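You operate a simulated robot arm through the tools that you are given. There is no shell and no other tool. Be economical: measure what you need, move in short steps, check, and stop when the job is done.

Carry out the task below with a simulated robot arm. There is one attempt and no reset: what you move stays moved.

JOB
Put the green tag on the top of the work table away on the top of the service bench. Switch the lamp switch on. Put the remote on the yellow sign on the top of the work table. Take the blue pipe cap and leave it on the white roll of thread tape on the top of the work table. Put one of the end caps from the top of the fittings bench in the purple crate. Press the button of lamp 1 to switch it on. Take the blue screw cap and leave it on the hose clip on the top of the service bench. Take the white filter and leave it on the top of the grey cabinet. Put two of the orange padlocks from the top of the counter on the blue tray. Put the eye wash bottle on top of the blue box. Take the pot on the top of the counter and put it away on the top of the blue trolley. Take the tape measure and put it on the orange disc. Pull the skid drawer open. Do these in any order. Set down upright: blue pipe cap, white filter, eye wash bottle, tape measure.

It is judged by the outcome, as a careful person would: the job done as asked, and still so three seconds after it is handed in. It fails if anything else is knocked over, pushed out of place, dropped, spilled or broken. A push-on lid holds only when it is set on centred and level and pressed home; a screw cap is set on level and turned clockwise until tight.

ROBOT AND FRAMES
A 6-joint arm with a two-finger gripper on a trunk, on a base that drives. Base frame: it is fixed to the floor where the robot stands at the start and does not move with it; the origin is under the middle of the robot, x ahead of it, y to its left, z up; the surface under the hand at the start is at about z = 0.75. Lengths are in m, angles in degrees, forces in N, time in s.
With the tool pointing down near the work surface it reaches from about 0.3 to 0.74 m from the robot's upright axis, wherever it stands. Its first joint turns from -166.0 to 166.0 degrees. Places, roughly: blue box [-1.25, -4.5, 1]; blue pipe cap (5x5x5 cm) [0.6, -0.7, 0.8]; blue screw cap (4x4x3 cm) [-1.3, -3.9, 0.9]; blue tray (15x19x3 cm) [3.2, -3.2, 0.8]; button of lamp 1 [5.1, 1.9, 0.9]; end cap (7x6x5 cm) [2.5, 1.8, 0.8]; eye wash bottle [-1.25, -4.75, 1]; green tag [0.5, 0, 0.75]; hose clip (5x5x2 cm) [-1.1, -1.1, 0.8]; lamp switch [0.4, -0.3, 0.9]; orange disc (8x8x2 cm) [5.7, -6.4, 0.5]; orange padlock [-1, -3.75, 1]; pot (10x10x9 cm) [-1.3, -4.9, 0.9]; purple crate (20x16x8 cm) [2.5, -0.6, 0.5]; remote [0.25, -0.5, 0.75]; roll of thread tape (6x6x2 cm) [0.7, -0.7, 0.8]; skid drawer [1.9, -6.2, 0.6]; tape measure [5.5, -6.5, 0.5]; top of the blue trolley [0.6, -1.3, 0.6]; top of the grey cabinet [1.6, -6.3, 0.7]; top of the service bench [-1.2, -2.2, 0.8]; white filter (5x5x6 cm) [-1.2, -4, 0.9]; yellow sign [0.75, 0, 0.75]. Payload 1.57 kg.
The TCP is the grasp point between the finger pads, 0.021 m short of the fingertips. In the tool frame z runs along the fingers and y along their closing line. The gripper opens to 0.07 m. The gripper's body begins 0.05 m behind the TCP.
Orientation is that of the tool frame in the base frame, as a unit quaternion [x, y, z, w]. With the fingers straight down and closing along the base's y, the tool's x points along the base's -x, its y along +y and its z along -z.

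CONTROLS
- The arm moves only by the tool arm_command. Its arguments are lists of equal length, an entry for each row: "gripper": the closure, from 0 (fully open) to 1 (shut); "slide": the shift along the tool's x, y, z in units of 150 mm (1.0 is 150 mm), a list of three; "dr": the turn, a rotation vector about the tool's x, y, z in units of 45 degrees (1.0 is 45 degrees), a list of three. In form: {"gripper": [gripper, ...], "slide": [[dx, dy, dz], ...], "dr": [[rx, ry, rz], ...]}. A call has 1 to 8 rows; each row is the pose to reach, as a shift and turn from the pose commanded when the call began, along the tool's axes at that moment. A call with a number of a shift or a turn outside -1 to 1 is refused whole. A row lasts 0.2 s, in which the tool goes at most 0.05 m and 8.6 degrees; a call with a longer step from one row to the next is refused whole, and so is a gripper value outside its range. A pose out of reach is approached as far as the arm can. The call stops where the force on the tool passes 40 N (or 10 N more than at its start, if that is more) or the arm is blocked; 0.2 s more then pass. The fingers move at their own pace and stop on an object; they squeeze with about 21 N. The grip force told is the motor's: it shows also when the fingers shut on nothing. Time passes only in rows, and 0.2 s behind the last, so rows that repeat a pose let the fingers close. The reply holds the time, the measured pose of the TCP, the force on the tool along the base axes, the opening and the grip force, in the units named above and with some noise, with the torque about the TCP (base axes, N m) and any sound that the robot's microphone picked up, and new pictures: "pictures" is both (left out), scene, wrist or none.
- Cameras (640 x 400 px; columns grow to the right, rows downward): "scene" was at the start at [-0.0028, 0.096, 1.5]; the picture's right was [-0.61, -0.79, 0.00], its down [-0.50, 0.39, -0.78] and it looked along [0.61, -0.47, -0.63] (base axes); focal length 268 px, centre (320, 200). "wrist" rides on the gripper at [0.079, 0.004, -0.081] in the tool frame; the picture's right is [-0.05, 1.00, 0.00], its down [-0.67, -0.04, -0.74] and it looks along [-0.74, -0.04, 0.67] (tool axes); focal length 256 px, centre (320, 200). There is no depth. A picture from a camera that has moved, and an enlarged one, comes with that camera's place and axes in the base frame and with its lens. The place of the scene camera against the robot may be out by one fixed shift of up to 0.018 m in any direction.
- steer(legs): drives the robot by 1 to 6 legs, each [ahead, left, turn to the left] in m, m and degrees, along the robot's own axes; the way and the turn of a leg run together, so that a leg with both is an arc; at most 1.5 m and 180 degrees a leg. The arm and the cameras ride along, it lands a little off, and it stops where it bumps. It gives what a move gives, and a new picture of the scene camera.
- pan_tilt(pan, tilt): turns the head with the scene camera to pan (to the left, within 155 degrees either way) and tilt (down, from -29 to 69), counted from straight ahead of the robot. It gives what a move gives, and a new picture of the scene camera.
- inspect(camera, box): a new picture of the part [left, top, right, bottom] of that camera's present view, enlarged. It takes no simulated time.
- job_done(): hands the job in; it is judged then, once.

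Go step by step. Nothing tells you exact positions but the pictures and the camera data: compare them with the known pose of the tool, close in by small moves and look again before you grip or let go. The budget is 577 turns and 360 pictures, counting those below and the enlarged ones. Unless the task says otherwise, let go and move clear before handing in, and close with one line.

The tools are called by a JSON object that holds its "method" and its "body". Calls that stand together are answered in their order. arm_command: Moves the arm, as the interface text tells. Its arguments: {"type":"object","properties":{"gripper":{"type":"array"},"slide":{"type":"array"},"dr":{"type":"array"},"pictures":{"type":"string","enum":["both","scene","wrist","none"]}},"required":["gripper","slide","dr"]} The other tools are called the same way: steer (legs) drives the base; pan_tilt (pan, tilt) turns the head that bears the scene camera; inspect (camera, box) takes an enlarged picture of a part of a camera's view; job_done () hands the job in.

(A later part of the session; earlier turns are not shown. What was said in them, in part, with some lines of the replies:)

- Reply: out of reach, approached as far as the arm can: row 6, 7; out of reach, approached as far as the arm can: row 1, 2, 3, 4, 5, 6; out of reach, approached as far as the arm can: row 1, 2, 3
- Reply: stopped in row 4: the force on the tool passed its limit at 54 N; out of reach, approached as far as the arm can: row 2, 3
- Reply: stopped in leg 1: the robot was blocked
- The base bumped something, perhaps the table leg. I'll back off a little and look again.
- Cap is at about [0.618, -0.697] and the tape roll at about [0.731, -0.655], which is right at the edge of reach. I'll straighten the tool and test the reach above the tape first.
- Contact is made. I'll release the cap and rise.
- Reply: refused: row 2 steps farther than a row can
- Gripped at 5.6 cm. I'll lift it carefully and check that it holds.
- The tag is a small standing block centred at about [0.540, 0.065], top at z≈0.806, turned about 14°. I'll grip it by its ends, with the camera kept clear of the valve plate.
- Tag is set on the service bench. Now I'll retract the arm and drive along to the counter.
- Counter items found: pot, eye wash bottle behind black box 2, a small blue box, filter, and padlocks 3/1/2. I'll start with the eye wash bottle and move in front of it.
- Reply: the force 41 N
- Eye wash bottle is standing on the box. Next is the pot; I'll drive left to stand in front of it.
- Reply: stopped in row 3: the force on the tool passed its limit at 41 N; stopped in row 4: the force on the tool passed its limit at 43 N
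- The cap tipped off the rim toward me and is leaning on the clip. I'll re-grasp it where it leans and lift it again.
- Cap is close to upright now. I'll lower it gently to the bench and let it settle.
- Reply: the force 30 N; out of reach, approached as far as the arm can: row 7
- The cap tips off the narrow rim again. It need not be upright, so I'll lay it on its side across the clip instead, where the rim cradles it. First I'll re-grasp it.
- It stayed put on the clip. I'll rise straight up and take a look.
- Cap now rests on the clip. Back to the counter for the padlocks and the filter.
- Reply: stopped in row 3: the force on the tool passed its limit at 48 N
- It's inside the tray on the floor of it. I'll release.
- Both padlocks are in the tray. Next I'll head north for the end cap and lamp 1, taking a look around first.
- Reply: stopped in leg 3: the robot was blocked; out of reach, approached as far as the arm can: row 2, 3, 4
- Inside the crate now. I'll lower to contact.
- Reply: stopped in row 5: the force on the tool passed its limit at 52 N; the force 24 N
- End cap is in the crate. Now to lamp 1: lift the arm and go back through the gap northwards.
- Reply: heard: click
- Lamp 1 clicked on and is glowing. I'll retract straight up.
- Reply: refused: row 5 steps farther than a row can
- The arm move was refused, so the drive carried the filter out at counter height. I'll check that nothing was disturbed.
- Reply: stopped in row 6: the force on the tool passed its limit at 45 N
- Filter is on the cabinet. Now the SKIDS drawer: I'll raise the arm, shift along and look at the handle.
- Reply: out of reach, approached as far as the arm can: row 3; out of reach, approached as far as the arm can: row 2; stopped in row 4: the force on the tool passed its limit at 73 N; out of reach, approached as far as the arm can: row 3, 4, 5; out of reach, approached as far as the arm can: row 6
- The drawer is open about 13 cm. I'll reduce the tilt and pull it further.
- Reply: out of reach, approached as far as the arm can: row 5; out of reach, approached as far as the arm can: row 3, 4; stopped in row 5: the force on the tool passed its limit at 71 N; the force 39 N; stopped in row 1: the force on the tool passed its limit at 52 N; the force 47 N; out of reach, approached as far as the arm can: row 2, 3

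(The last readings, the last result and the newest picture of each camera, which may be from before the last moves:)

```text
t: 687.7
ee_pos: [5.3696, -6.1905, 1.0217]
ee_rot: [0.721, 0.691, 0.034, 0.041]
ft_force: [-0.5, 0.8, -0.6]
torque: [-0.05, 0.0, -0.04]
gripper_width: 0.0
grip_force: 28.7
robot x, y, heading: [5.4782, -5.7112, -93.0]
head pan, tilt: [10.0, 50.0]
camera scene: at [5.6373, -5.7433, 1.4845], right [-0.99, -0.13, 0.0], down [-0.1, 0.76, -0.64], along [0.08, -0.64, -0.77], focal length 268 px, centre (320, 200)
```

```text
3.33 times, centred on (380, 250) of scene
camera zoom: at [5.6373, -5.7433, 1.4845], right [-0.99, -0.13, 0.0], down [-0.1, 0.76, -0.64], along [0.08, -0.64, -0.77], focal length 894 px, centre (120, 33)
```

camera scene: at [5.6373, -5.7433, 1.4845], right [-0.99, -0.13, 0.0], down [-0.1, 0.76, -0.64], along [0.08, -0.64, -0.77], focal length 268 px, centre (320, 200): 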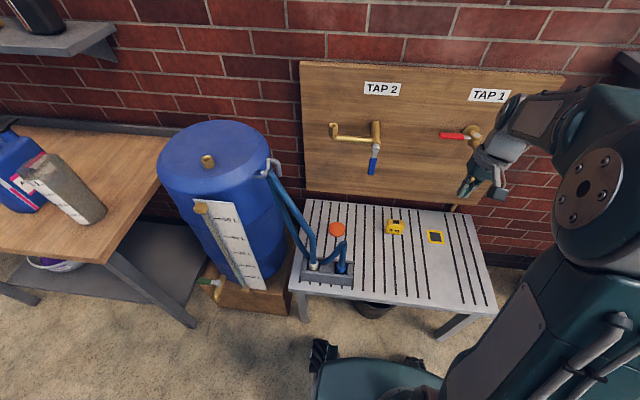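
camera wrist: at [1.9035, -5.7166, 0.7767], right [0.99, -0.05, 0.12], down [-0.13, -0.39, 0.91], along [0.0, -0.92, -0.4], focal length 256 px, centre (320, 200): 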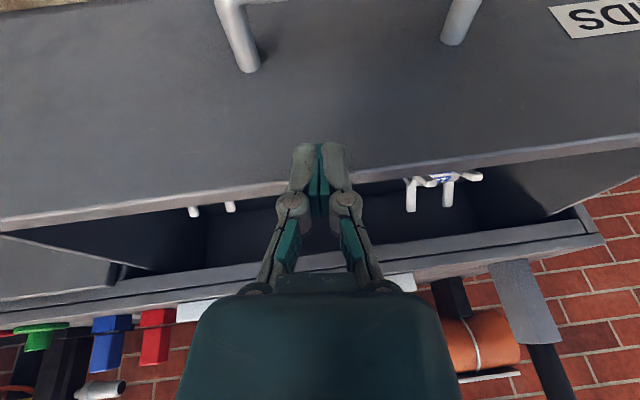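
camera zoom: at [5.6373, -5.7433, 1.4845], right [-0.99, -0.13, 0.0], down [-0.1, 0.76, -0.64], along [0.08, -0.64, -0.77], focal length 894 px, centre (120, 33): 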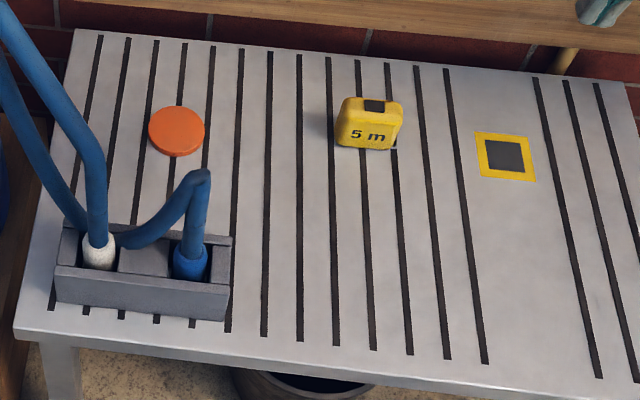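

Tape measure is at about [5.40, -6.43] and the orange disc at about [5.65, -6.40] behind the blue hoses. I'll level the tool and look closer.

{"method": "arm_command", "body": {"gripper": [0, 0, 0, 0], "slide": [[0, 0, 0.2], [0, 0.1, 0.5], [0, 0.2, 0.75], [0, 0.2, 1.0]], "dr": [[0.07, 0, 0], [0.137, 0, 0], [0.137, 0, 0], [0.137, 0, 0]], "pictures": "wrist"}}

```text
t: 688.7
ee_pos: [5.4147, -6.1937, 0.8753]
ee_rot: [0.722, 0.692, -0.004, 0.003]
ft_force: [-0.1, 0.1, 0.4]
torque: [0.02, 0.01, 0.0]
gripper_width: 0.0698
grip_force: 0.1
robot x, y, heading: [5.4842, -5.7113, -92.8]
head pan, tilt: [10.0, 50.0]
camera wrist: at [5.4226, -6.1133, 0.957], right [1.0, -0.1, 0.0], down [-0.06, -0.66, 0.75], along [-0.07, -0.75, -0.66], focal length 256 px, centre (320, 200)
```

wrist: 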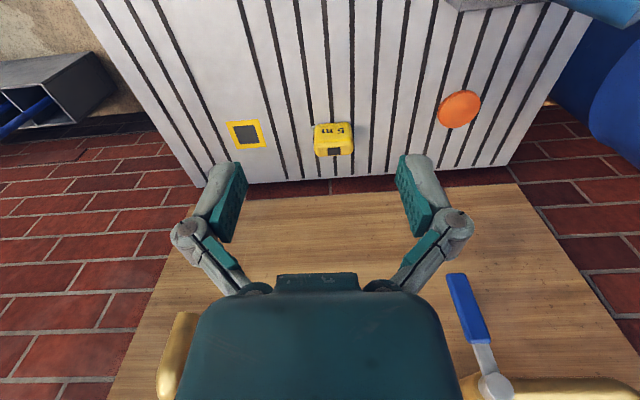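

{"method": "inspect", "body": {"camera": "scene", "box": [300, 70, 560, 250]}}

{"method": "inspect", "body": {"camera": "wrist", "box": [100, 180, 640, 400]}}

```text
2.22 times, centred on (430, 160) of scene
camera zoom: at [5.6377, -5.7435, 1.4844], right [-0.99, -0.13, 0.0], down [-0.1, 0.76, -0.64], along [0.08, -0.64, -0.77], focal length 596 px, centre (76, 289)
```

zoom: 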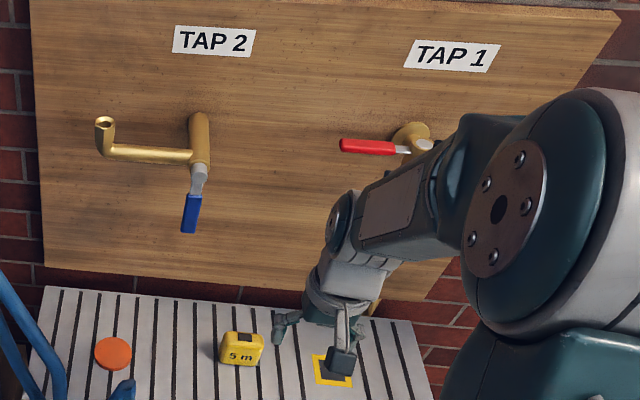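

```text
1.19 times, centred on (370, 290) of wrist
camera zoom: at [5.4226, -6.1133, 0.957], right [1.0, -0.1, 0.0], down [-0.06, -0.66, 0.75], along [-0.07, -0.75, -0.66], focal length 303 px, centre (261, 93)
```

zoom: 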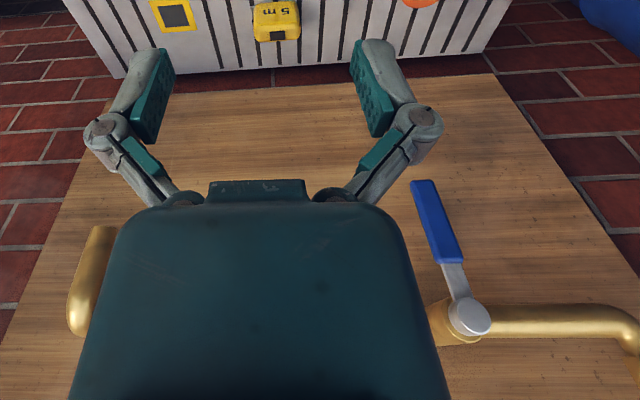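

{"method": "arm_command", "body": {"gripper": [0, 0, 0, 0, 0, 0], "slide": [[0, 0, 0], [0, 0, 0], [0, 0, 0], [0, 0, 0], [0, 0, 0], [0, 0, 0]], "dr": [[0, 0, -0.167], [0, 0, -0.333], [0, 0, -0.5], [0, 0, -0.667], [0, 0, -0.833], [0, 0, -1]], "pictures": "none"}}

{"method": "arm_command", "body": {"gripper": [0, 0, 0, 0, 0, 0], "slide": [[0, 0, 0], [0, 0, 0], [0, 0, 0], [0, 0, 0], [0, 0, 0], [0, 0, 0]], "dr": [[0, 0, -0.167], [0, 0, -0.333], [0, 0, -0.5], [0, 0, -0.667], [0, 0, -0.833], [0, 0, -0.95]], "pictures": "wrist"}}

```text
t: 690.1
ee_pos: [5.415, -6.1934, 0.8765]
ee_rot: [0.402, 0.916, -0.004, 0.0]
ft_force: [0.0, -0.8, 0.0]
torque: [-0.01, 0.03, -0.04]
gripper_width: 0.0701
grip_force: 0.0
robot x, y, heading: [5.4828, -5.7119, -92.6]
head pan, tilt: [10.0, 50.0]
```

```text
t: 691.5
ee_pos: [5.4163, -6.1943, 0.8771]
ee_rot: [0.041, 0.999, -0.004, -0.001]
ft_force: [0.6, -0.2, 0.8]
torque: [0.0, -0.01, -0.01]
gripper_width: 0.07
grip_force: 0.1
robot x, y, heading: [5.4835, -5.7121, -92.7]
head pan, tilt: [10.0, 50.0]
camera wrist: at [5.3374, -6.1821, 0.9582], right [0.13, 0.99, -0.01], down [0.66, -0.08, 0.74], along [0.74, -0.11, -0.67], focal length 256 px, centre (320, 200)
```

wrist: 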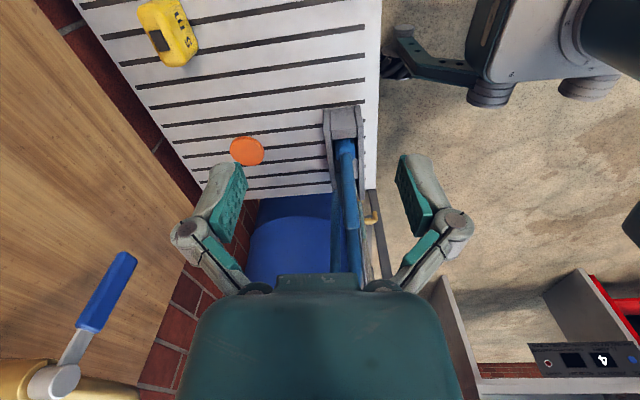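

{"method": "arm_command", "body": {"gripper": [0, 0, 0, 0, 0], "slide": [[0, -0.1, 0.25], [0, -0.25, 0.5], [0, -0.4, 0.75], [0, -0.6, 0.9], [0, -0.8, 1.0]], "dr": [[0, 0, -0.05], [0, 0, -0.105], [0, 0, -0.105], [0, 0, -0.105], [0, 0, -0.105]], "pictures": "wrist"}}

```text
t: 692.7
ee_pos: [5.4079, -6.3128, 0.7243]
ee_rot: [0.001, 1.0, -0.004, -0.001]
ft_force: [0.0, -0.1, 0.2]
torque: [0.03, 0.0, 0.03]
gripper_width: 0.0699
grip_force: 0.2
robot x, y, heading: [5.4806, -5.7098, -92.3]
head pan, tilt: [10.0, 50.0]
camera wrist: at [5.3283, -6.3072, 0.8069], right [0.05, 1.0, -0.01], down [0.67, -0.03, 0.74], along [0.74, -0.05, -0.67], focal length 256 px, centre (320, 200)
```

wrist: 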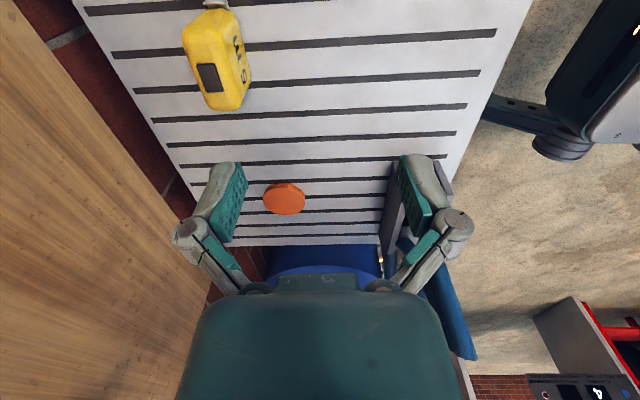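

{"method": "arm_command", "body": {"gripper": [0, 0, 0], "slide": [[0.05, -0.25, 0], [0.1, -0.5, 0], [0.15, -0.65, 0]], "dr": [[0, 0, 0], [0, 0, 0], [0, 0, 0]], "pictures": "wrist"}}

{"method": "inspect", "body": {"camera": "wrist", "box": [240, 0, 400, 130]}}

```text
t: 693.5
ee_pos: [5.384, -6.4098, 0.7273]
ee_rot: [0.001, 1.0, -0.006, -0.001]
ft_force: [0.1, -0.5, -0.3]
torque: [0.02, 0.02, -0.01]
gripper_width: 0.0701
grip_force: 0.0
robot x, y, heading: [5.4862, -5.7128, -92.8]
head pan, tilt: [10.0, 50.0]
camera wrist: at [5.3059, -6.4048, 0.8101], right [0.05, 1.0, -0.01], down [0.67, -0.03, 0.74], along [0.74, -0.05, -0.67], focal length 256 px, centre (320, 200)
```

wrist: 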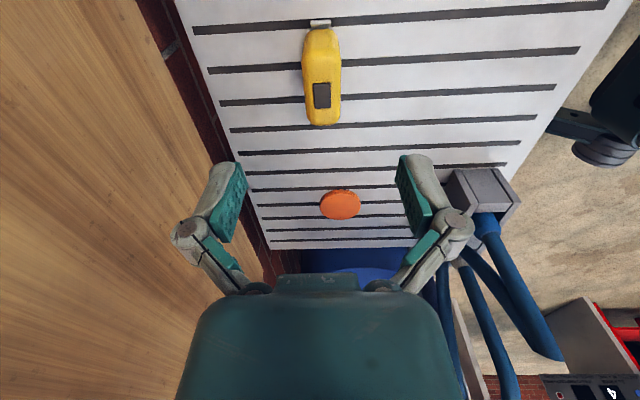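

```text
3.08 times, centred on (320, 65) of wrist
camera zoom: at [5.3059, -6.4048, 0.8101], right [0.05, 1.0, -0.01], down [0.67, -0.03, 0.74], along [0.74, -0.05, -0.67], focal length 788 px, centre (320, 615)
```

zoom: 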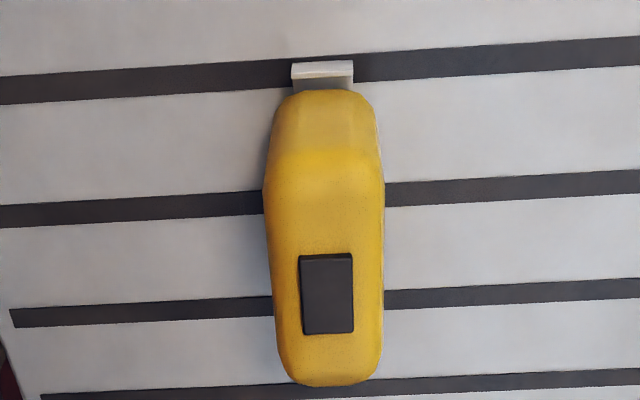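

{"method": "arm_command", "body": {"gripper": [0, 0, 0, 0, 0], "slide": [[-0.15, -0.01, 0.1], [-0.253, -0.02, 0.3], [-0.253, -0.02, 0.5], [-0.253, -0.02, 0.75], [-0.253, -0.02, 0.9]], "dr": [[0, 0, 0], [0, 0, 0], [0, 0, 0], [0, 0, 0], [0, 0, 0]], "pictures": "wrist"}}

```text
t: 694.7
ee_pos: [5.422, -6.4165, 0.592]
ee_rot: [0.002, 1.0, -0.005, -0.001]
ft_force: [-0.5, -0.2, 0.7]
torque: [0.02, -0.02, 0.01]
gripper_width: 0.0704
grip_force: 0.1
robot x, y, heading: [5.4835, -5.7142, -92.9]
head pan, tilt: [10.0, 50.0]
camera wrist: at [5.343, -6.4114, 0.6735], right [0.05, 1.0, -0.01], down [0.67, -0.03, 0.74], along [0.74, -0.05, -0.67], focal length 256 px, centre (320, 200)
```

wrist: 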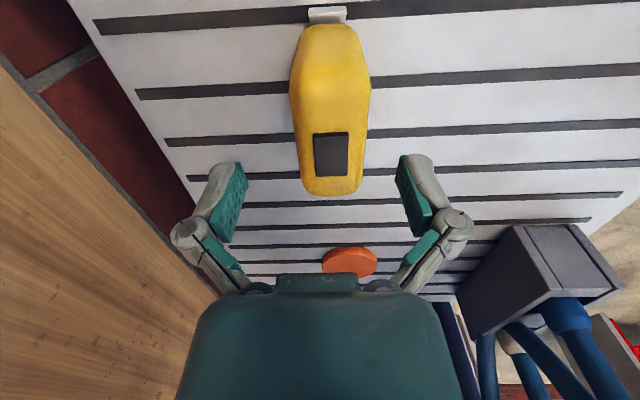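

{"method": "arm_command", "body": {"gripper": [0, 0, 0, 1, 1, 1], "slide": [[-0.02, 0.03, 0.12], [-0.02, 0.03, 0.24], [-0.02, 0.03, 0.345], [-0.02, 0.03, 0.345], [-0.02, 0.03, 0.345], [-0.02, 0.03, 0.345]], "dr": [[0, 0, 0], [0, 0, 0], [0, 0, 0], [0, 0, 0], [0, 0, 0], [0, 0, 0]], "pictures": "wrist"}}

```text
t: 696.1
ee_pos: [5.4255, -6.4044, 0.548]
ee_rot: [0.002, 1.0, -0.008, -0.001]
ft_force: [0.0, -7.9, 17.1]
torque: [-0.18, 0.02, 0.05]
gripper_width: 0.0354
grip_force: 21.2
out of reach, approached as far as the arm can: row 2, 3, 4, 5, 6
robot x, y, heading: [5.4845, -5.7114, -93.1]
head pan, tilt: [10.0, 50.0]
camera wrist: at [5.3462, -6.3986, 0.6316], right [0.05, 1.0, -0.01], down [0.67, -0.03, 0.74], along [0.74, -0.05, -0.67], focal length 256 px, centre (320, 200)
```

wrist: 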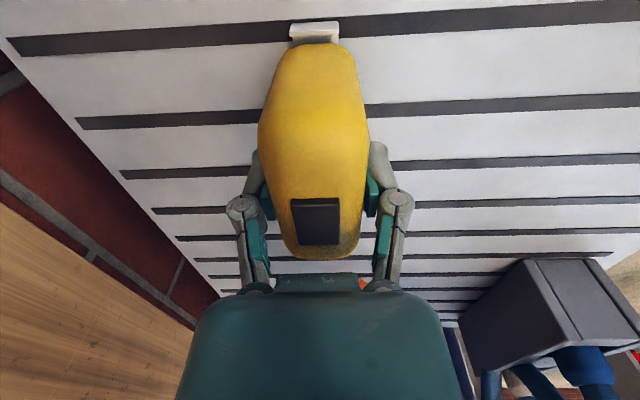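

{"method": "arm_command", "body": {"gripper": [1, 1, 1, 1, 1], "slide": [[0, 0, -0.15], [0, 0, -0.4], [0, 0.2, -0.4], [0, 0.4, -0.4], [0, 0.6, -0.4]], "dr": [[0, 0, 0], [0, 0, 0], [0, 0, 0], [0, 0, 0], [0, 0, 0]], "pictures": "wrist"}}

{"method": "steer", "body": {"legs": [[0.1, 0, 0]]}}

```text
t: 697.3
ee_pos: [5.4274, -6.3114, 0.608]
ee_rot: [0.001, 1.0, -0.004, -0.001]
ft_force: [-0.4, -0.2, -2.8]
torque: [0.0, -0.03, -0.02]
gripper_width: 0.0358
grip_force: 21.1
robot x, y, heading: [5.4811, -5.7124, -92.8]
head pan, tilt: [10.0, 50.0]
camera wrist: at [5.348, -6.3064, 0.6901], right [0.05, 1.0, -0.01], down [0.67, -0.03, 0.74], along [0.74, -0.05, -0.67], focal length 256 px, centre (320, 200)
```

wrist: 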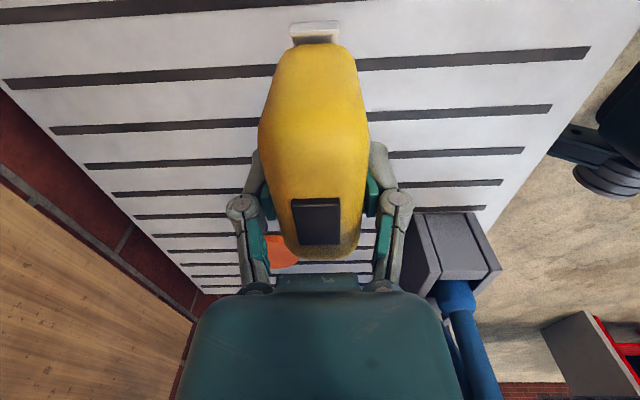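

```text
t: 698.5
ee_pos: [5.4221, -6.4144, 0.6075]
ee_rot: [0.001, 1.0, -0.004, -0.001]
ft_force: [0.1, 0.9, -1.6]
torque: [0.02, 0.02, -0.02]
gripper_width: 0.0357
grip_force: 20.6
robot x, y, heading: [5.4778, -5.81, -92.8]
head pan, tilt: [10.0, 50.0]
camera scene: at [5.6326, -5.8474, 1.4844], right [-0.99, -0.13, 0.0], down [-0.1, 0.76, -0.64], along [0.08, -0.64, -0.77], focal length 268 px, centre (320, 200)
```

scene: 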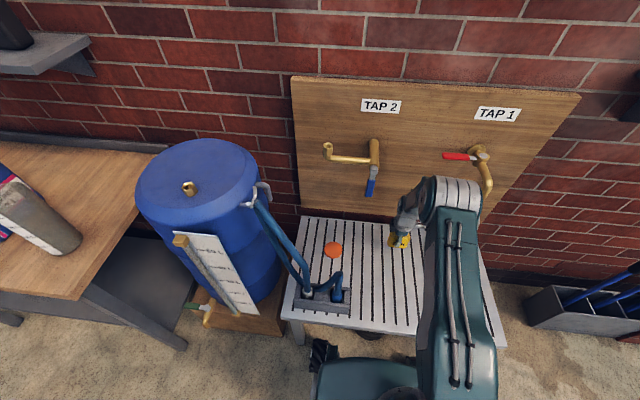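

{"method": "arm_command", "body": {"gripper": [1, 1, 1, 1, 1], "slide": [[0, 0.05, 0.14], [-0.25, 0.1, 0.14], [-0.5, 0.15, 0.14], [-0.75, 0.17, 0.14], [-0.97, 0.17, 0.14]], "dr": [[0, 0, 0], [0, 0, 0], [0, 0, 0], [0, 0, 0], [0, 0, 0]], "pictures": "both"}}

```text
t: 699.7
ee_pos: [5.5662, -6.3894, 0.5872]
ee_rot: [0.002, 1.0, -0.005, -0.002]
ft_force: [-0.4, -0.8, -1.0]
torque: [0.02, -0.02, 0.04]
gripper_width: 0.0356
grip_force: 20.9
robot x, y, heading: [5.4772, -5.8146, -92.7]
head pan, tilt: [10.0, 50.0]
camera scene: at [5.6345, -5.8474, 1.4842], right [-0.99, -0.13, 0.0], down [-0.1, 0.76, -0.64], along [0.08, -0.64, -0.77], focal length 268 px, centre (320, 200)
camera wrist: at [5.4876, -6.3838, 0.669], right [0.06, 1.0, -0.01], down [0.67, -0.03, 0.74], along [0.74, -0.05, -0.67], focal length 256 px, centre (320, 200)
```

scene: 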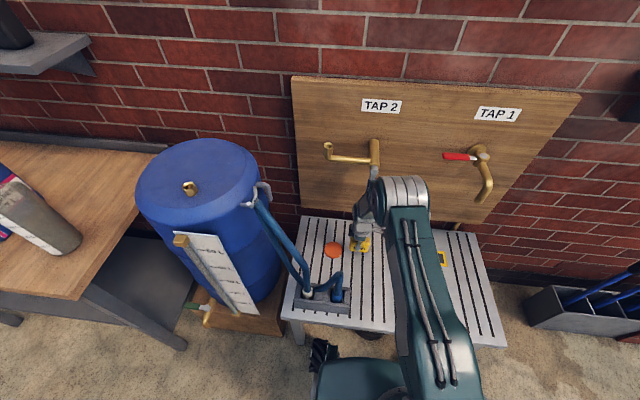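
wrist: 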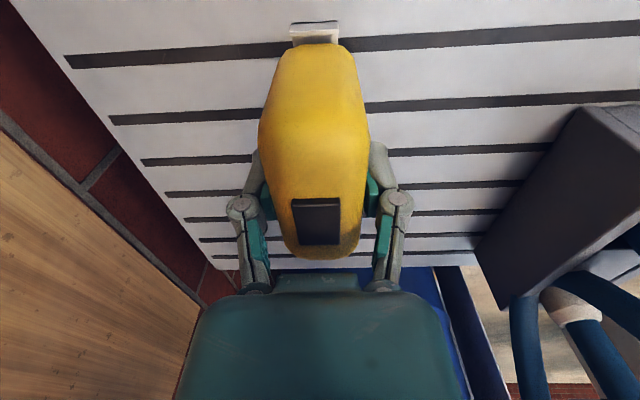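

{"method": "inspect", "body": {"camera": "scene", "box": [290, 150, 430, 300]}}

```text
2.67 times, centred on (360, 225) of scene
camera zoom: at [5.6345, -5.8474, 1.4842], right [-0.99, -0.13, 0.0], down [-0.1, 0.76, -0.64], along [0.08, -0.64, -0.77], focal length 716 px, centre (213, 133)
```

zoom: 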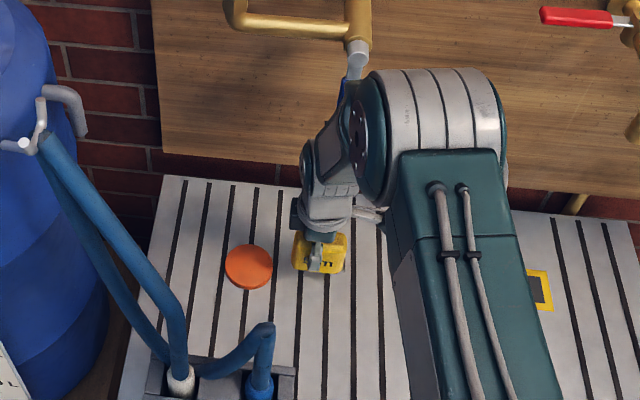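

The wrist drum would come close to TAP 2's lever if I go further like this. I'll set the tape back down, lean the tool toward -x and re-grasp, so the wrist stays clear of the taps.

{"method": "arm_command", "body": {"gripper": [1, 1, 1, 1, 1], "slide": [[0.25, -0.03, 0], [0.5, -0.06, 0], [0.75, -0.08, 0], [0.85, -0.08, 0.1], [0.85, -0.08, 0.2]], "dr": [[0, 0, 0], [0, 0, 0], [0, 0, 0], [0, 0, 0], [0, 0, 0]], "pictures": "none"}}

{"method": "arm_command", "body": {"gripper": [1, 1, 1, 1], "slide": [[0, 0, 0.02], [0, 0, 0.04], [0, 0, 0.06], [0, 0, 0.08]], "dr": [[0, 0, 0], [0, 0, 0], [0, 0, 0], [0, 0, 0]], "pictures": "none"}}

```text
t: 700.9
ee_pos: [5.4379, -6.4004, 0.5574]
ee_rot: [0.001, 1.0, -0.006, -0.001]
ft_force: [0.5, 0.3, -2.4]
torque: [0.0, 0.0, -0.02]
gripper_width: 0.0357
grip_force: 20.9
robot x, y, heading: [5.4726, -5.818, -92.9]
head pan, tilt: [10.0, 50.0]
```

```text
t: 701.9
ee_pos: [5.4388, -6.403, 0.546]
ee_rot: [0.001, 1.0, -0.006, 0.0]
ft_force: [-0.4, 1.6, 16.8]
torque: [0.08, 0.01, 0.0]
gripper_width: 0.0359
grip_force: 21.3
robot x, y, heading: [5.4777, -5.817, -92.7]
head pan, tilt: [10.0, 50.0]
```

{"method": "arm_command", "body": {"gripper": [0.3, 0, 0, 0, 0], "slide": [[0, 0, -0.01], [0, 0, -0.02], [0, 0, -0.15], [0, 0, -0.35], [0, 0, -0.5]], "dr": [[0, 0, 0], [0, 0, 0], [0, 0, 0], [0, 0, 0], [0, 0, 0]], "pictures": "none"}}

{"method": "arm_command", "body": {"gripper": [0, 0, 0, 0, 0], "slide": [[0.05, 0, 0], [0.1, 0, 0], [0.15, 0, 0], [0.2, 0, 0], [0.2, 0, 0]], "dr": [[0, -0.16, 0], [0, -0.32, 0], [0, -0.48, 0], [0, -0.6, 0], [0, -0.6, 0]], "pictures": "both"}}

```text
t: 703.1
ee_pos: [5.4391, -6.4002, 0.616]
ee_rot: [0.002, 1.0, -0.005, 0.0]
ft_force: [-0.2, -0.1, -0.6]
torque: [0.0, -0.02, 0.0]
gripper_width: 0.07
grip_force: 0.1
robot x, y, heading: [5.4793, -5.8102, -92.8]
head pan, tilt: [10.0, 50.0]
```

```text
t: 704.3
ee_pos: [5.4088, -6.4013, 0.6196]
ee_rot: [0.0, 0.972, -0.005, 0.234]
ft_force: [-0.2, 0.1, 1.5]
torque: [0.02, -0.03, -0.03]
gripper_width: 0.07
grip_force: 0.1
robot x, y, heading: [5.4778, -5.8169, -92.7]
head pan, tilt: [10.0, 50.0]
camera scene: at [5.6321, -5.8472, 1.4845], right [-0.99, -0.13, 0.0], down [-0.1, 0.76, -0.64], along [0.08, -0.64, -0.77], focal length 268 px, centre (320, 200)
camera wrist: at [5.3019, -6.3961, 0.6566], right [0.05, 1.0, 0.01], down [0.26, -0.03, 0.97], along [0.97, -0.04, -0.26], focal length 256 px, centre (320, 200)
```

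scene: 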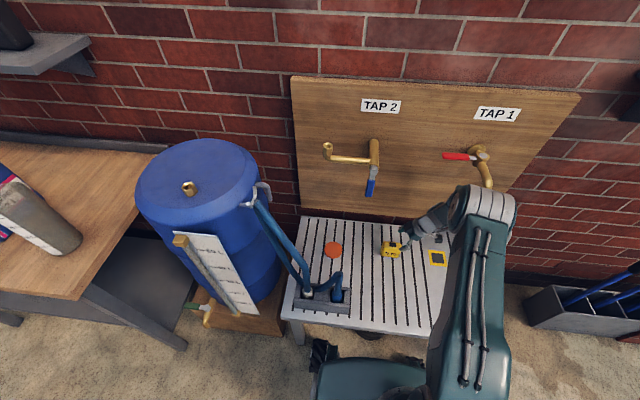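
wrist: 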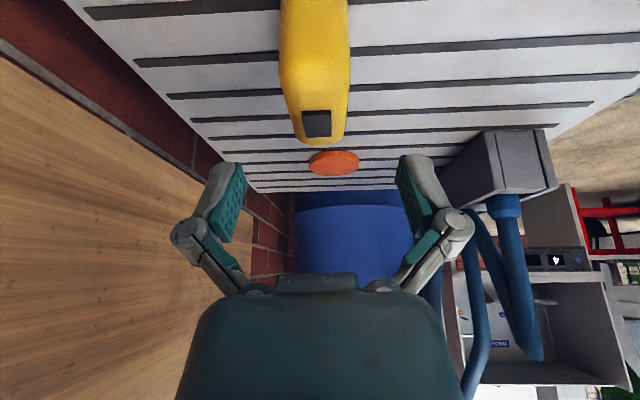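

{"method": "arm_command", "body": {"gripper": [0, 0, 0, 0, 1, 1, 1], "slide": [[0.06, -0.01, 0.15], [0.06, -0.01, 0.3], [0.06, -0.01, 0.43], [0.06, -0.01, 0.52], [0.06, -0.01, 0.52], [0.06, -0.01, 0.52], [0.06, -0.01, 0.52]], "dr": [[0, 0, 0], [0, 0, 0], [0, 0, 0], [0, 0, 0], [0, 0, 0], [0, 0, 0], [0, 0, 0]], "pictures": "wrist"}}

```text
t: 705.9
ee_pos: [5.4375, -6.4043, 0.5461]
ee_rot: [0.0, 0.972, -0.007, 0.233]
ft_force: [-1.0, -3.2, 13.9]
torque: [0.12, 0.02, 0.02]
gripper_width: 0.0355
grip_force: 20.6
robot x, y, heading: [5.478, -5.8147, -92.9]
head pan, tilt: [10.0, 50.0]
camera wrist: at [5.3297, -6.3989, 0.5838], right [0.05, 1.0, 0.01], down [0.26, -0.02, 0.97], along [0.97, -0.05, -0.26], focal length 256 px, centre (320, 200)
```

wrist: 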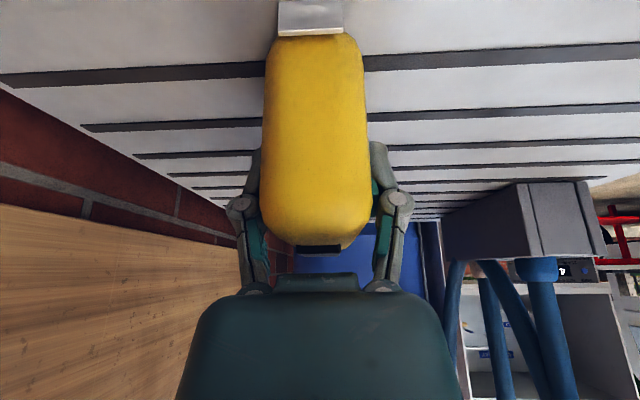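

{"method": "arm_command", "body": {"gripper": [1, 1, 1, 1, 1, 1], "slide": [[-0.05, 0, -0.1], [-0.15, 0, -0.297], [-0.35, 0.03, -0.2], [-0.55, 0.06, -0.1], [-0.75, 0.1, 0.0], [-0.9, 0.1, 0.085]], "dr": [[0, 0, 0], [0, 0, 0], [0, 0, 0], [0, 0, 0], [0, 0, 0], [0, 0, 0]], "pictures": "scene"}}

{"method": "inspect", "body": {"camera": "scene", "box": [290, 130, 450, 300]}}

```text
t: 707.3
ee_pos: [5.5638, -6.3874, 0.5946]
ee_rot: [0.0, 0.973, -0.006, 0.231]
ft_force: [-0.3, -0.1, -2.2]
torque: [-0.03, 0.01, 0.03]
gripper_width: 0.0356
grip_force: 20.8
robot x, y, heading: [5.4763, -5.8162, -93.0]
head pan, tilt: [10.0, 50.0]
camera scene: at [5.6339, -5.8474, 1.4842], right [-0.99, -0.13, 0.0], down [-0.1, 0.76, -0.64], along [0.08, -0.64, -0.77], focal length 268 px, centre (320, 200)
```

scene: 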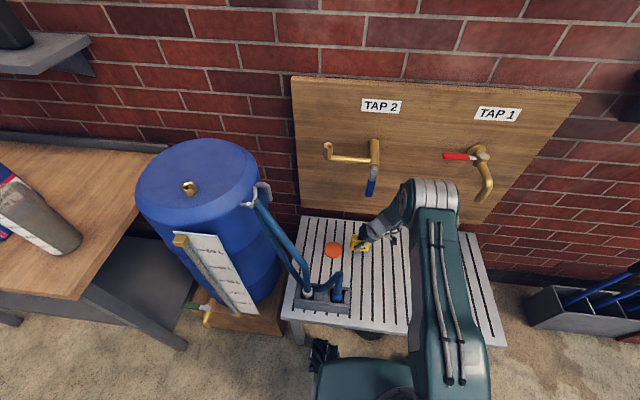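

```text
2.35 times, centred on (370, 215) of scene
camera zoom: at [5.6339, -5.8474, 1.4842], right [-0.99, -0.13, 0.0], down [-0.1, 0.76, -0.64], along [0.08, -0.64, -0.77], focal length 631 px, centre (202, 165)
```

zoom: 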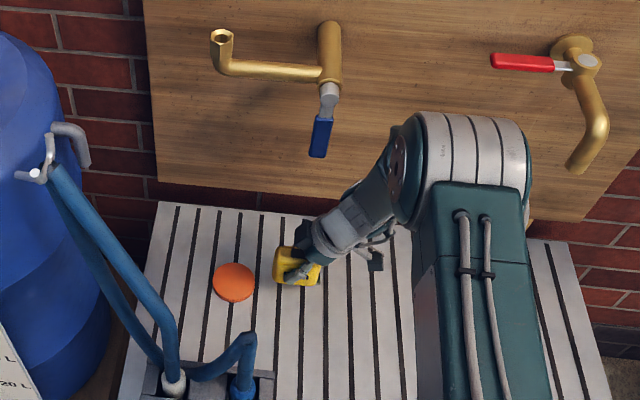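

{"method": "arm_command", "body": {"gripper": [1, 1, 1, 1, 1], "slide": [[0.2, 0, -0.1], [0.35, 0, -0.18], [0.44, 0, 0.0], [0.5, 0, 0.09], [0.51, 0, 0.12]], "dr": [[0, 0, 0], [0, 0, 0], [0, 0, 0], [0, 0, 0], [0, 0, 0]], "pictures": "none"}}

```text
t: 708.5
ee_pos: [5.5038, -6.3876, 0.5471]
ee_rot: [-0.001, 0.973, -0.005, 0.233]
ft_force: [-0.7, 3.2, 7.1]
torque: [0.26, 0.14, 0.0]
gripper_width: 0.0357
grip_force: 21.3
robot x, y, heading: [5.4769, -5.809, -93.0]
head pan, tilt: [10.0, 50.0]
```

{"method": "arm_command", "body": {"gripper": [0.3, 0, 0, 0, 0], "slide": [[0, 0, -0.01], [0, 0, -0.01], [0, 0, -0.15], [0, 0, -0.35], [0, 0, -0.5]], "dr": [[0, 0, 0], [0, 0, 0], [0, 0, 0], [0, 0, 0], [0, 0, 0]], "pictures": "none"}}

{"method": "arm_command", "body": {"gripper": [0, 0, 0], "slide": [[0.05, 0, 0], [0.1, 0, 0], [0.1, 0, 0]], "dr": [[0, -0.16, 0], [0, -0.32, 0], [0, -0.35, 0]], "pictures": "both"}}

```text
t: 709.7
ee_pos: [5.4707, -6.3877, 0.613]
ee_rot: [0.0, 0.973, -0.005, 0.232]
ft_force: [-0.2, -0.2, -0.1]
torque: [-0.02, -0.04, 0.01]
gripper_width: 0.0701
grip_force: 0.0
robot x, y, heading: [5.4813, -5.8168, -92.7]
head pan, tilt: [10.0, 50.0]
```

```text
t: 710.5
ee_pos: [5.4554, -6.3886, 0.6062]
ee_rot: [0.0, 0.931, -0.005, 0.364]
ft_force: [0.3, -0.1, -0.1]
torque: [-0.02, 0.02, -0.04]
gripper_width: 0.07
grip_force: 0.1
robot x, y, heading: [5.4729, -5.815, -92.8]
head pan, tilt: [10.0, 50.0]
camera scene: at [5.6319, -5.8471, 1.4845], right [-0.99, -0.13, 0.0], down [-0.1, 0.76, -0.64], along [0.08, -0.64, -0.77], focal length 268 px, centre (320, 200)
camera wrist: at [5.3425, -6.3832, 0.6129], right [0.04, 1.0, 0.03], down [-0.02, -0.02, 1.0], along [1.0, -0.04, 0.02], focal length 256 px, centre (320, 200)
```

scene: 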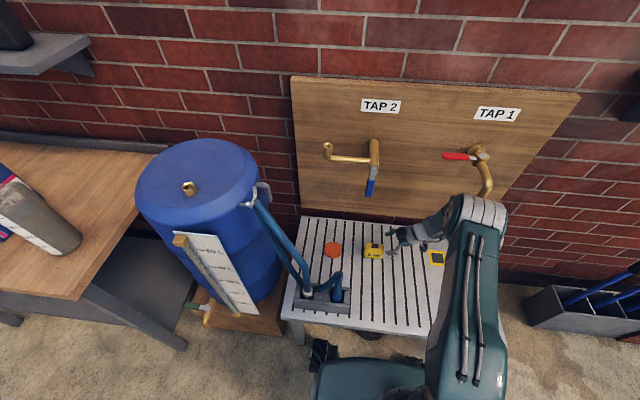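
wrist: 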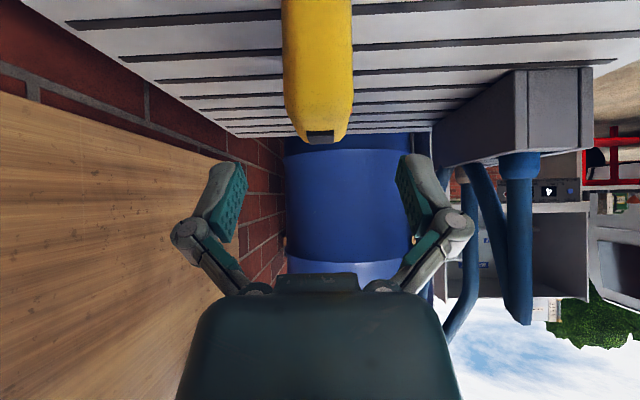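

{"method": "arm_command", "body": {"gripper": [0, 0, 0, 0, 1, 1, 1], "slide": [[0.043, 0, 0.15], [0.043, 0, 0.3], [0.043, 0, 0.43], [0.043, 0, 0.51], [0.043, 0, 0.51], [0.043, 0, 0.51], [0.043, 0, 0.51]], "dr": [[0, 0, 0], [0, 0, 0], [0, 0, 0], [0, 0, 0], [0, 0, 0], [0, 0, 0], [0, 0, 0]], "pictures": "none"}}

{"method": "arm_command", "body": {"gripper": [1, 1, 1, 1, 1, 1], "slide": [[-0.06, 0, -0.065], [-0.2, 0, -0.2], [-0.36, 0, -0.1], [-0.5, 0, 0.04], [-0.62, 0, 0.15], [-0.65, 0, 0.18]], "dr": [[0, 0, 0], [0, 0, 0], [0, 0, 0], [0, 0, 0], [0, 0, 0], [0, 0, 0]], "pictures": "scene"}}

{"method": "inspect", "body": {"camera": "scene", "box": [290, 130, 450, 300]}}

```text
t: 712.1
ee_pos: [5.5034, -6.389, 0.5479]
ee_rot: [-0.001, 0.931, -0.006, 0.364]
ft_force: [-0.8, -1.2, 12.4]
torque: [0.23, -0.11, 0.04]
gripper_width: 0.0366
grip_force: 20.8
robot x, y, heading: [5.4776, -5.8157, -92.7]
head pan, tilt: [10.0, 50.0]
```

```text
t: 713.5
ee_pos: [5.5937, -6.3893, 0.5901]
ee_rot: [0.0, 0.932, -0.005, 0.363]
ft_force: [-0.1, 0.0, -1.4]
torque: [0.03, -0.03, 0.01]
gripper_width: 0.0365
grip_force: 21.2
robot x, y, heading: [5.4773, -5.8134, -92.8]
head pan, tilt: [10.0, 50.0]
camera scene: at [5.6334, -5.8474, 1.4843], right [-0.99, -0.13, 0.0], down [-0.1, 0.76, -0.64], along [0.08, -0.64, -0.77], focal length 268 px, centre (320, 200)
```

scene: 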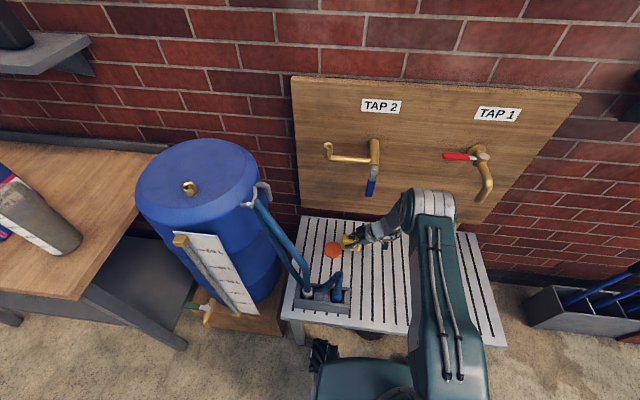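

```text
2.35 times, centred on (370, 215) of scene
camera zoom: at [5.6334, -5.8474, 1.4843], right [-0.99, -0.13, 0.0], down [-0.1, 0.76, -0.64], along [0.08, -0.64, -0.77], focal length 631 px, centre (202, 165)
```

zoom: 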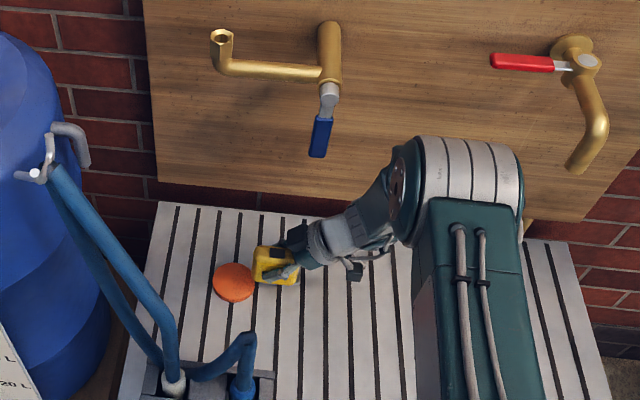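

{"method": "arm_command", "body": {"gripper": [1, 1, 1], "slide": [[-0.1, 0.01, 0.09], [-0.2, 0.02, 0.18], [-0.256, 0.02, 0.236]], "dr": [[0, 0, 0], [0, 0, 0], [0, 0, 0]], "pictures": "wrist"}}

{"method": "inspect", "body": {"camera": "scene", "box": [300, 210, 380, 290]}}

```text
t: 714.3
ee_pos: [5.6457, -6.3854, 0.5903]
ee_rot: [0.0, 0.931, -0.005, 0.364]
ft_force: [-0.1, 1.0, -2.0]
torque: [0.03, -0.01, -0.01]
gripper_width: 0.0365
grip_force: 20.8
robot x, y, heading: [5.4788, -5.8144, -92.8]
head pan, tilt: [10.0, 50.0]
camera wrist: at [5.5318, -6.3805, 0.5975], right [0.04, 1.0, 0.03], down [-0.01, -0.03, 1.0], along [1.0, -0.04, 0.01], focal length 256 px, centre (320, 200)
```

wrist: 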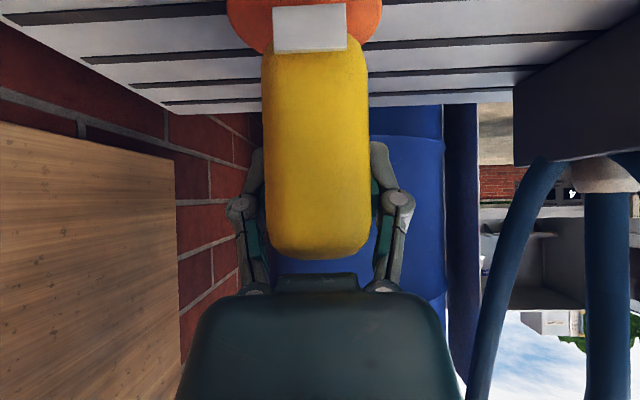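

```text
5.00 times, centred on (340, 250) of scene
camera zoom: at [5.6338, -5.8474, 1.4842], right [-0.99, -0.13, 0.0], down [-0.1, 0.76, -0.64], along [0.08, -0.64, -0.77], focal length 1342 px, centre (220, -50)
```

zoom: 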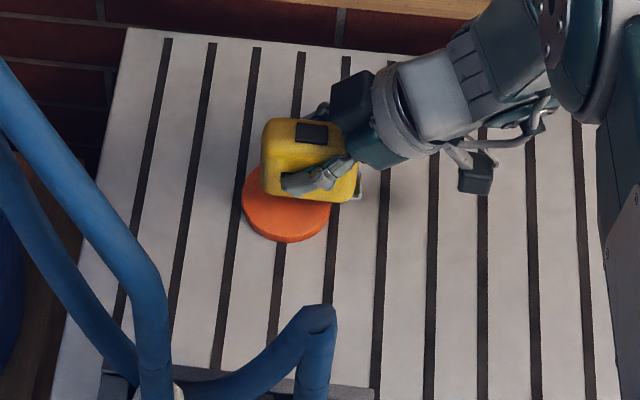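

{"method": "arm_command", "body": {"gripper": [1, 1, 1, 1], "slide": [[-0.064, -0.02, 0.059], [-0.12, -0.02, 0.12], [-0.155, -0.02, 0.155], [-0.165, -0.02, 0.165]], "dr": [[0, 0, 0], [0, 0, 0], [0, 0, 0], [0, 0, 0]], "pictures": "none"}}

```text
t: 715.3
ee_pos: [5.679, -6.39, 0.5886]
ee_rot: [-0.001, 0.932, -0.005, 0.363]
ft_force: [-0.8, -0.3, -2.0]
torque: [0.04, -0.03, 0.0]
gripper_width: 0.0362
grip_force: 20.7
robot x, y, heading: [5.478, -5.8154, -92.8]
head pan, tilt: [10.0, 50.0]
```

{"method": "arm_command", "body": {"gripper": [1, 1, 1], "slide": [[0.05, 0, -0.045], [0.098, 0, -0.09], [0.12, 0, -0.06]], "dr": [[0, 0, 0], [0, 0, 0], [0, 0, 0]], "pictures": "wrist"}}

{"method": "inspect", "body": {"camera": "scene", "box": [300, 210, 380, 290]}}

```text
t: 716.1
ee_pos: [5.6612, -6.3883, 0.5835]
ee_rot: [-0.001, 0.932, -0.005, 0.363]
ft_force: [0.1, -0.1, -3.1]
torque: [-0.03, -0.01, -0.02]
gripper_width: 0.0362
grip_force: 21.1
robot x, y, heading: [5.4767, -5.815, -93.0]
head pan, tilt: [10.0, 50.0]
camera wrist: at [5.548, -6.3834, 0.5905], right [0.04, 1.0, 0.03], down [-0.01, -0.03, 1.0], along [1.0, -0.04, 0.01], focal length 256 px, centre (320, 200)
```

wrist: 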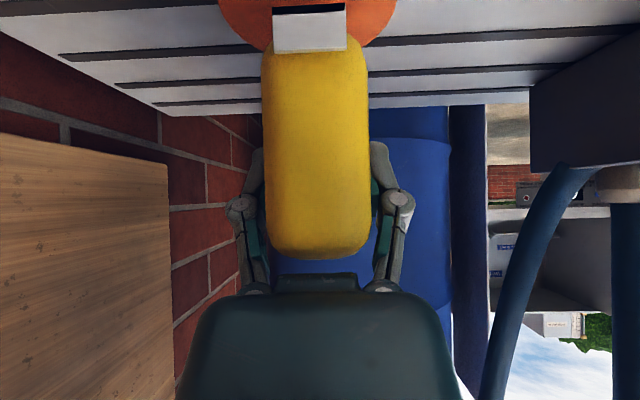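

```text
5.00 times, centred on (340, 250) of scene
camera zoom: at [5.6335, -5.8473, 1.4843], right [-0.99, -0.13, 0.0], down [-0.1, 0.76, -0.64], along [0.08, -0.64, -0.77], focal length 1342 px, centre (220, -50)
```

zoom: 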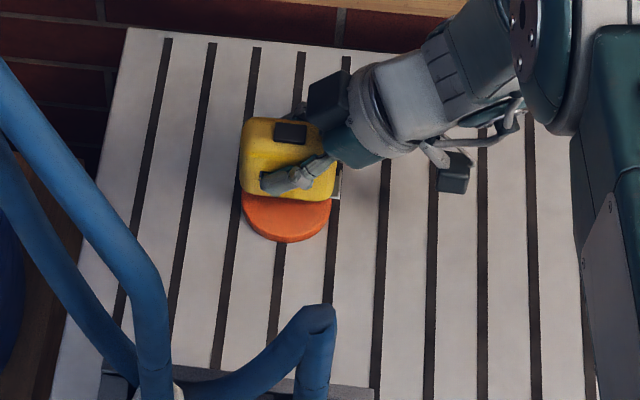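

{"method": "arm_command", "body": {"gripper": [1, 1, 1, 1, 1, 1], "slide": [[0.02, 0.02, 0.022], [0.036, 0.02, 0.039], [0.054, 0.02, 0.059], [0.068, 0.02, 0.074], [0.08, 0.02, 0.087], [0.09, 0.02, 0.098]], "dr": [[0, 0, 0], [0, 0, 0], [0, 0, 0], [0, 0, 0], [0, 0, 0], [0, 0, 0]], "pictures": "none"}}

```text
t: 717.5
ee_pos: [5.6598, -6.3868, 0.5641]
ee_rot: [-0.001, 0.932, -0.005, 0.364]
ft_force: [0.6, 0.4, -1.5]
torque: [-0.02, -0.01, -0.02]
gripper_width: 0.0363
grip_force: 21.0
robot x, y, heading: [5.4768, -5.8132, -92.8]
head pan, tilt: [10.0, 50.0]
```

{"method": "arm_command", "body": {"gripper": [1, 1, 1, 1, 1], "slide": [[0.01, 0, 0.01], [0.018, 0, 0.02], [0.027, 0, 0.03], [0.036, 0, 0.04], [0.045, 0, 0.05]], "dr": [[0, 0, 0], [0, 0, 0], [0, 0, 0], [0, 0, 0], [0, 0, 0]], "pictures": "none"}}

{"method": "inspect", "body": {"camera": "scene", "box": [300, 210, 380, 290]}}

```text
t: 718.7
ee_pos: [5.6617, -6.3873, 0.5575]
ee_rot: [-0.002, 0.931, -0.008, 0.366]
ft_force: [-2.6, 5.8, 17.0]
torque: [0.12, 0.55, -0.12]
gripper_width: 0.0368
grip_force: 21.7
robot x, y, heading: [5.4765, -5.818, -93.0]
head pan, tilt: [10.0, 50.0]
stopped in row 5: the force on the tool passed its limit at 41 N (the readings are from after the stop); the commanded pose is now the measured one
```

```text
5.00 times, centred on (340, 250) of scene
camera zoom: at [5.6327, -5.8455, 1.4845], right [-0.99, -0.13, 0.0], down [-0.1, 0.76, -0.64], along [0.08, -0.64, -0.77], focal length 1342 px, centre (220, -50)
```

zoom: 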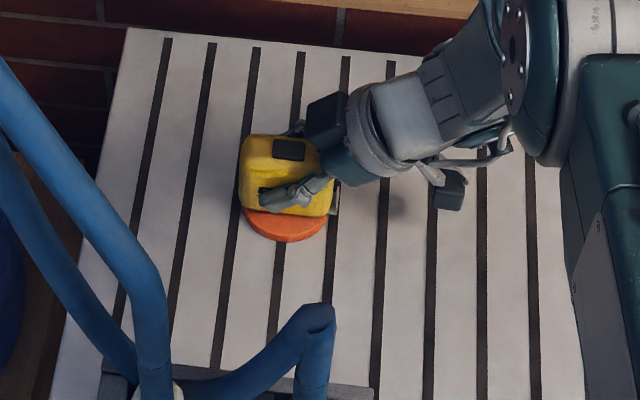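

Tape sits centred on the disc. I'll release and back away along the tool axis.

{"method": "arm_command", "body": {"gripper": [0.6, 0.2, 0, 0, 0, 0, 0], "slide": [[-0.01, 0, -0.01], [-0.01, 0, -0.01], [-0.01, 0, -0.01], [-0.01, 0, -0.15], [-0.01, 0, -0.4], [-0.01, 0, -0.65], [-0.01, 0, -0.85]], "dr": [[0, 0, 0], [0, 0, 0], [0, 0, 0], [0, 0, 0], [0, 0, 0], [0, 0, 0], [0, 0, 0]], "pictures": "wrist"}}

{"method": "inspect", "body": {"camera": "scene", "box": [300, 190, 420, 290]}}

```text
t: 720.3
ee_pos: [5.5749, -6.3853, 0.6505]
ee_rot: [-0.002, 0.931, -0.006, 0.365]
ft_force: [0.4, -0.3, 0.2]
torque: [0.03, -0.02, 0.0]
gripper_width: 0.07
grip_force: 0.1
robot x, y, heading: [5.4762, -5.8151, -92.8]
head pan, tilt: [10.0, 50.0]
camera wrist: at [5.461, -6.3811, 0.6573], right [0.04, 1.0, 0.02], down [-0.02, -0.02, 1.0], along [1.0, -0.04, 0.02], focal length 256 px, centre (320, 200)
```

wrist: 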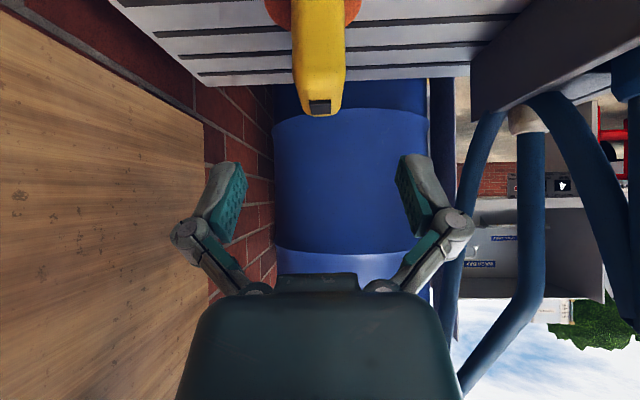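

```text
4.00 times, centred on (360, 240) of scene
camera zoom: at [5.6323, -5.8469, 1.4844], right [-0.99, -0.13, 0.0], down [-0.1, 0.76, -0.64], along [0.08, -0.64, -0.77], focal length 1073 px, centre (160, 40)
```

zoom: 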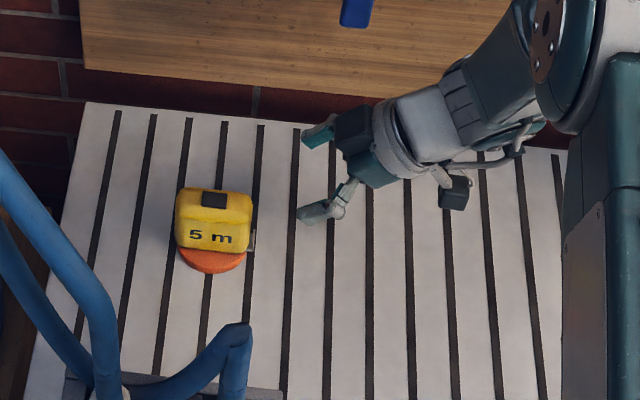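

{"method": "arm_command", "body": {"gripper": [0, 0, 0, 0, 0, 0], "slide": [[0.15, 0, -0.15], [0.3, 0, -0.3], [0.4, 0.1, -0.45], [0.4, 0.35, -0.5], [0.4, 0.6, -0.55], [0.4, 0.9, -0.6]], "dr": [[0, 0, 0], [0, 0, 0], [0, 0, 0], [0, 0, 0], [0, 0, 0], [0, 0, 0]], "pictures": "scene"}}

{"method": "inspect", "body": {"camera": "scene", "box": [280, 190, 440, 310]}}

```text
t: 721.7
ee_pos: [5.4691, -6.2483, 0.6751]
ee_rot: [-0.003, 0.931, -0.007, 0.366]
ft_force: [0.1, 0.3, 0.2]
torque: [0.01, -0.02, -0.02]
gripper_width: 0.0699
grip_force: 0.1
robot x, y, heading: [5.477, -5.8105, -92.9]
head pan, tilt: [10.0, 50.0]
camera scene: at [5.6317, -5.8464, 1.4845], right [-0.99, -0.13, 0.0], down [-0.1, 0.76, -0.64], along [0.08, -0.64, -0.77], focal length 268 px, centre (320, 200)
```

scene: 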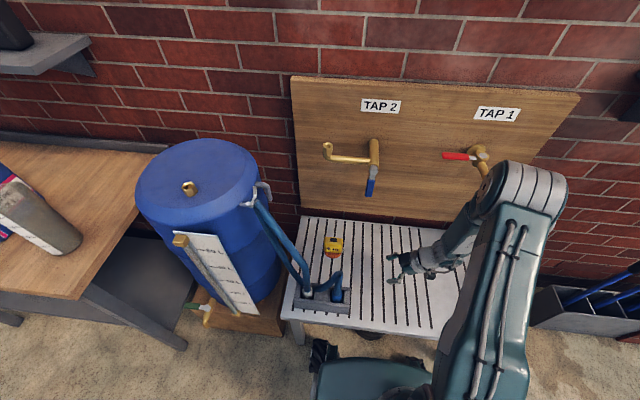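

```text
3.33 times, centred on (360, 250) of scene
camera zoom: at [5.6317, -5.8464, 1.4845], right [-0.99, -0.13, 0.0], down [-0.1, 0.76, -0.64], along [0.08, -0.64, -0.77], focal length 894 px, centre (187, 33)
```

zoom: 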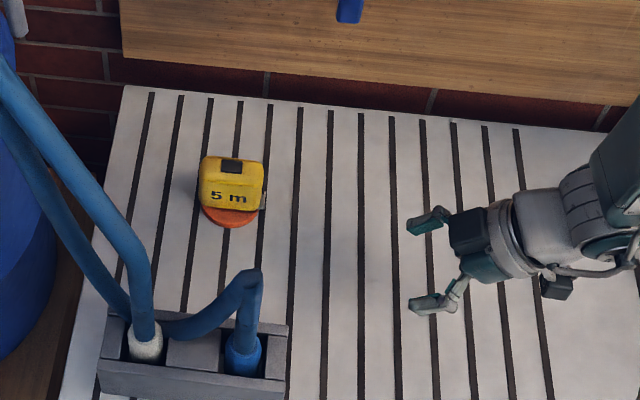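

{"method": "pan_tilt", "body": {"pan": -75, "tilt": 20}}

{"method": "inspect", "body": {"camera": "scene", "box": [220, 120, 420, 260]}}

```text
t: 723.3
ee_pos: [5.4691, -6.2495, 0.6746]
ee_rot: [-0.002, 0.931, -0.007, 0.366]
ft_force: [0.0, -1.2, 0.0]
torque: [0.0, -0.04, 0.01]
gripper_width: 0.0699
grip_force: 0.0
robot x, y, heading: [5.4788, -5.8141, -92.7]
head pan, tilt: [-75.0, 20.0]
camera scene: at [5.5314, -5.7899, 1.5301], right [-0.21, 0.98, 0.0], down [0.33, 0.07, -0.94], along [-0.92, -0.2, -0.34], focal length 268 px, centre (320, 200)
```

scene: 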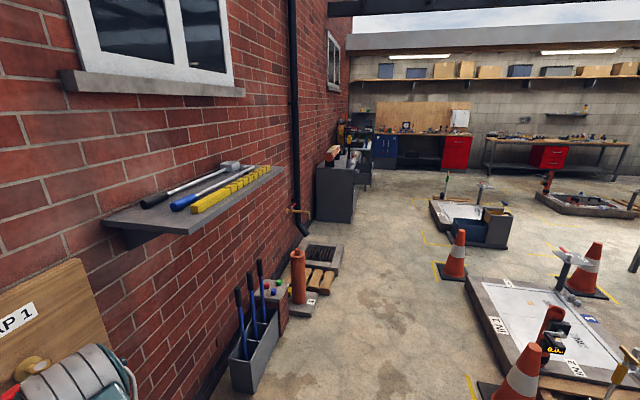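

```text
2.86 times, centred on (320, 190) of scene
camera zoom: at [5.5314, -5.7899, 1.5301], right [-0.21, 0.98, 0.0], down [0.33, 0.07, -0.94], along [-0.92, -0.2, -0.34], focal length 767 px, centre (320, 229)
```

zoom: 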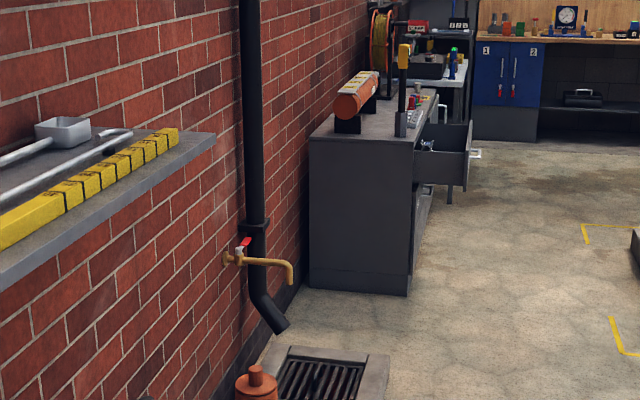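

The skid drawer stands open, the tape measure is upright on the disc, and the gripper is empty and clear of everything. I've done every item on the list, so I'm handing the job in.

{"method": "job_done", "body": {}}

```text
The job is handed in.
```

All thirteen tasks are done and the job is handed in; the screw cap is lying on its side on the hose clip because it would not stay upright there, and I bumped an orange bucket, which stayed standing.
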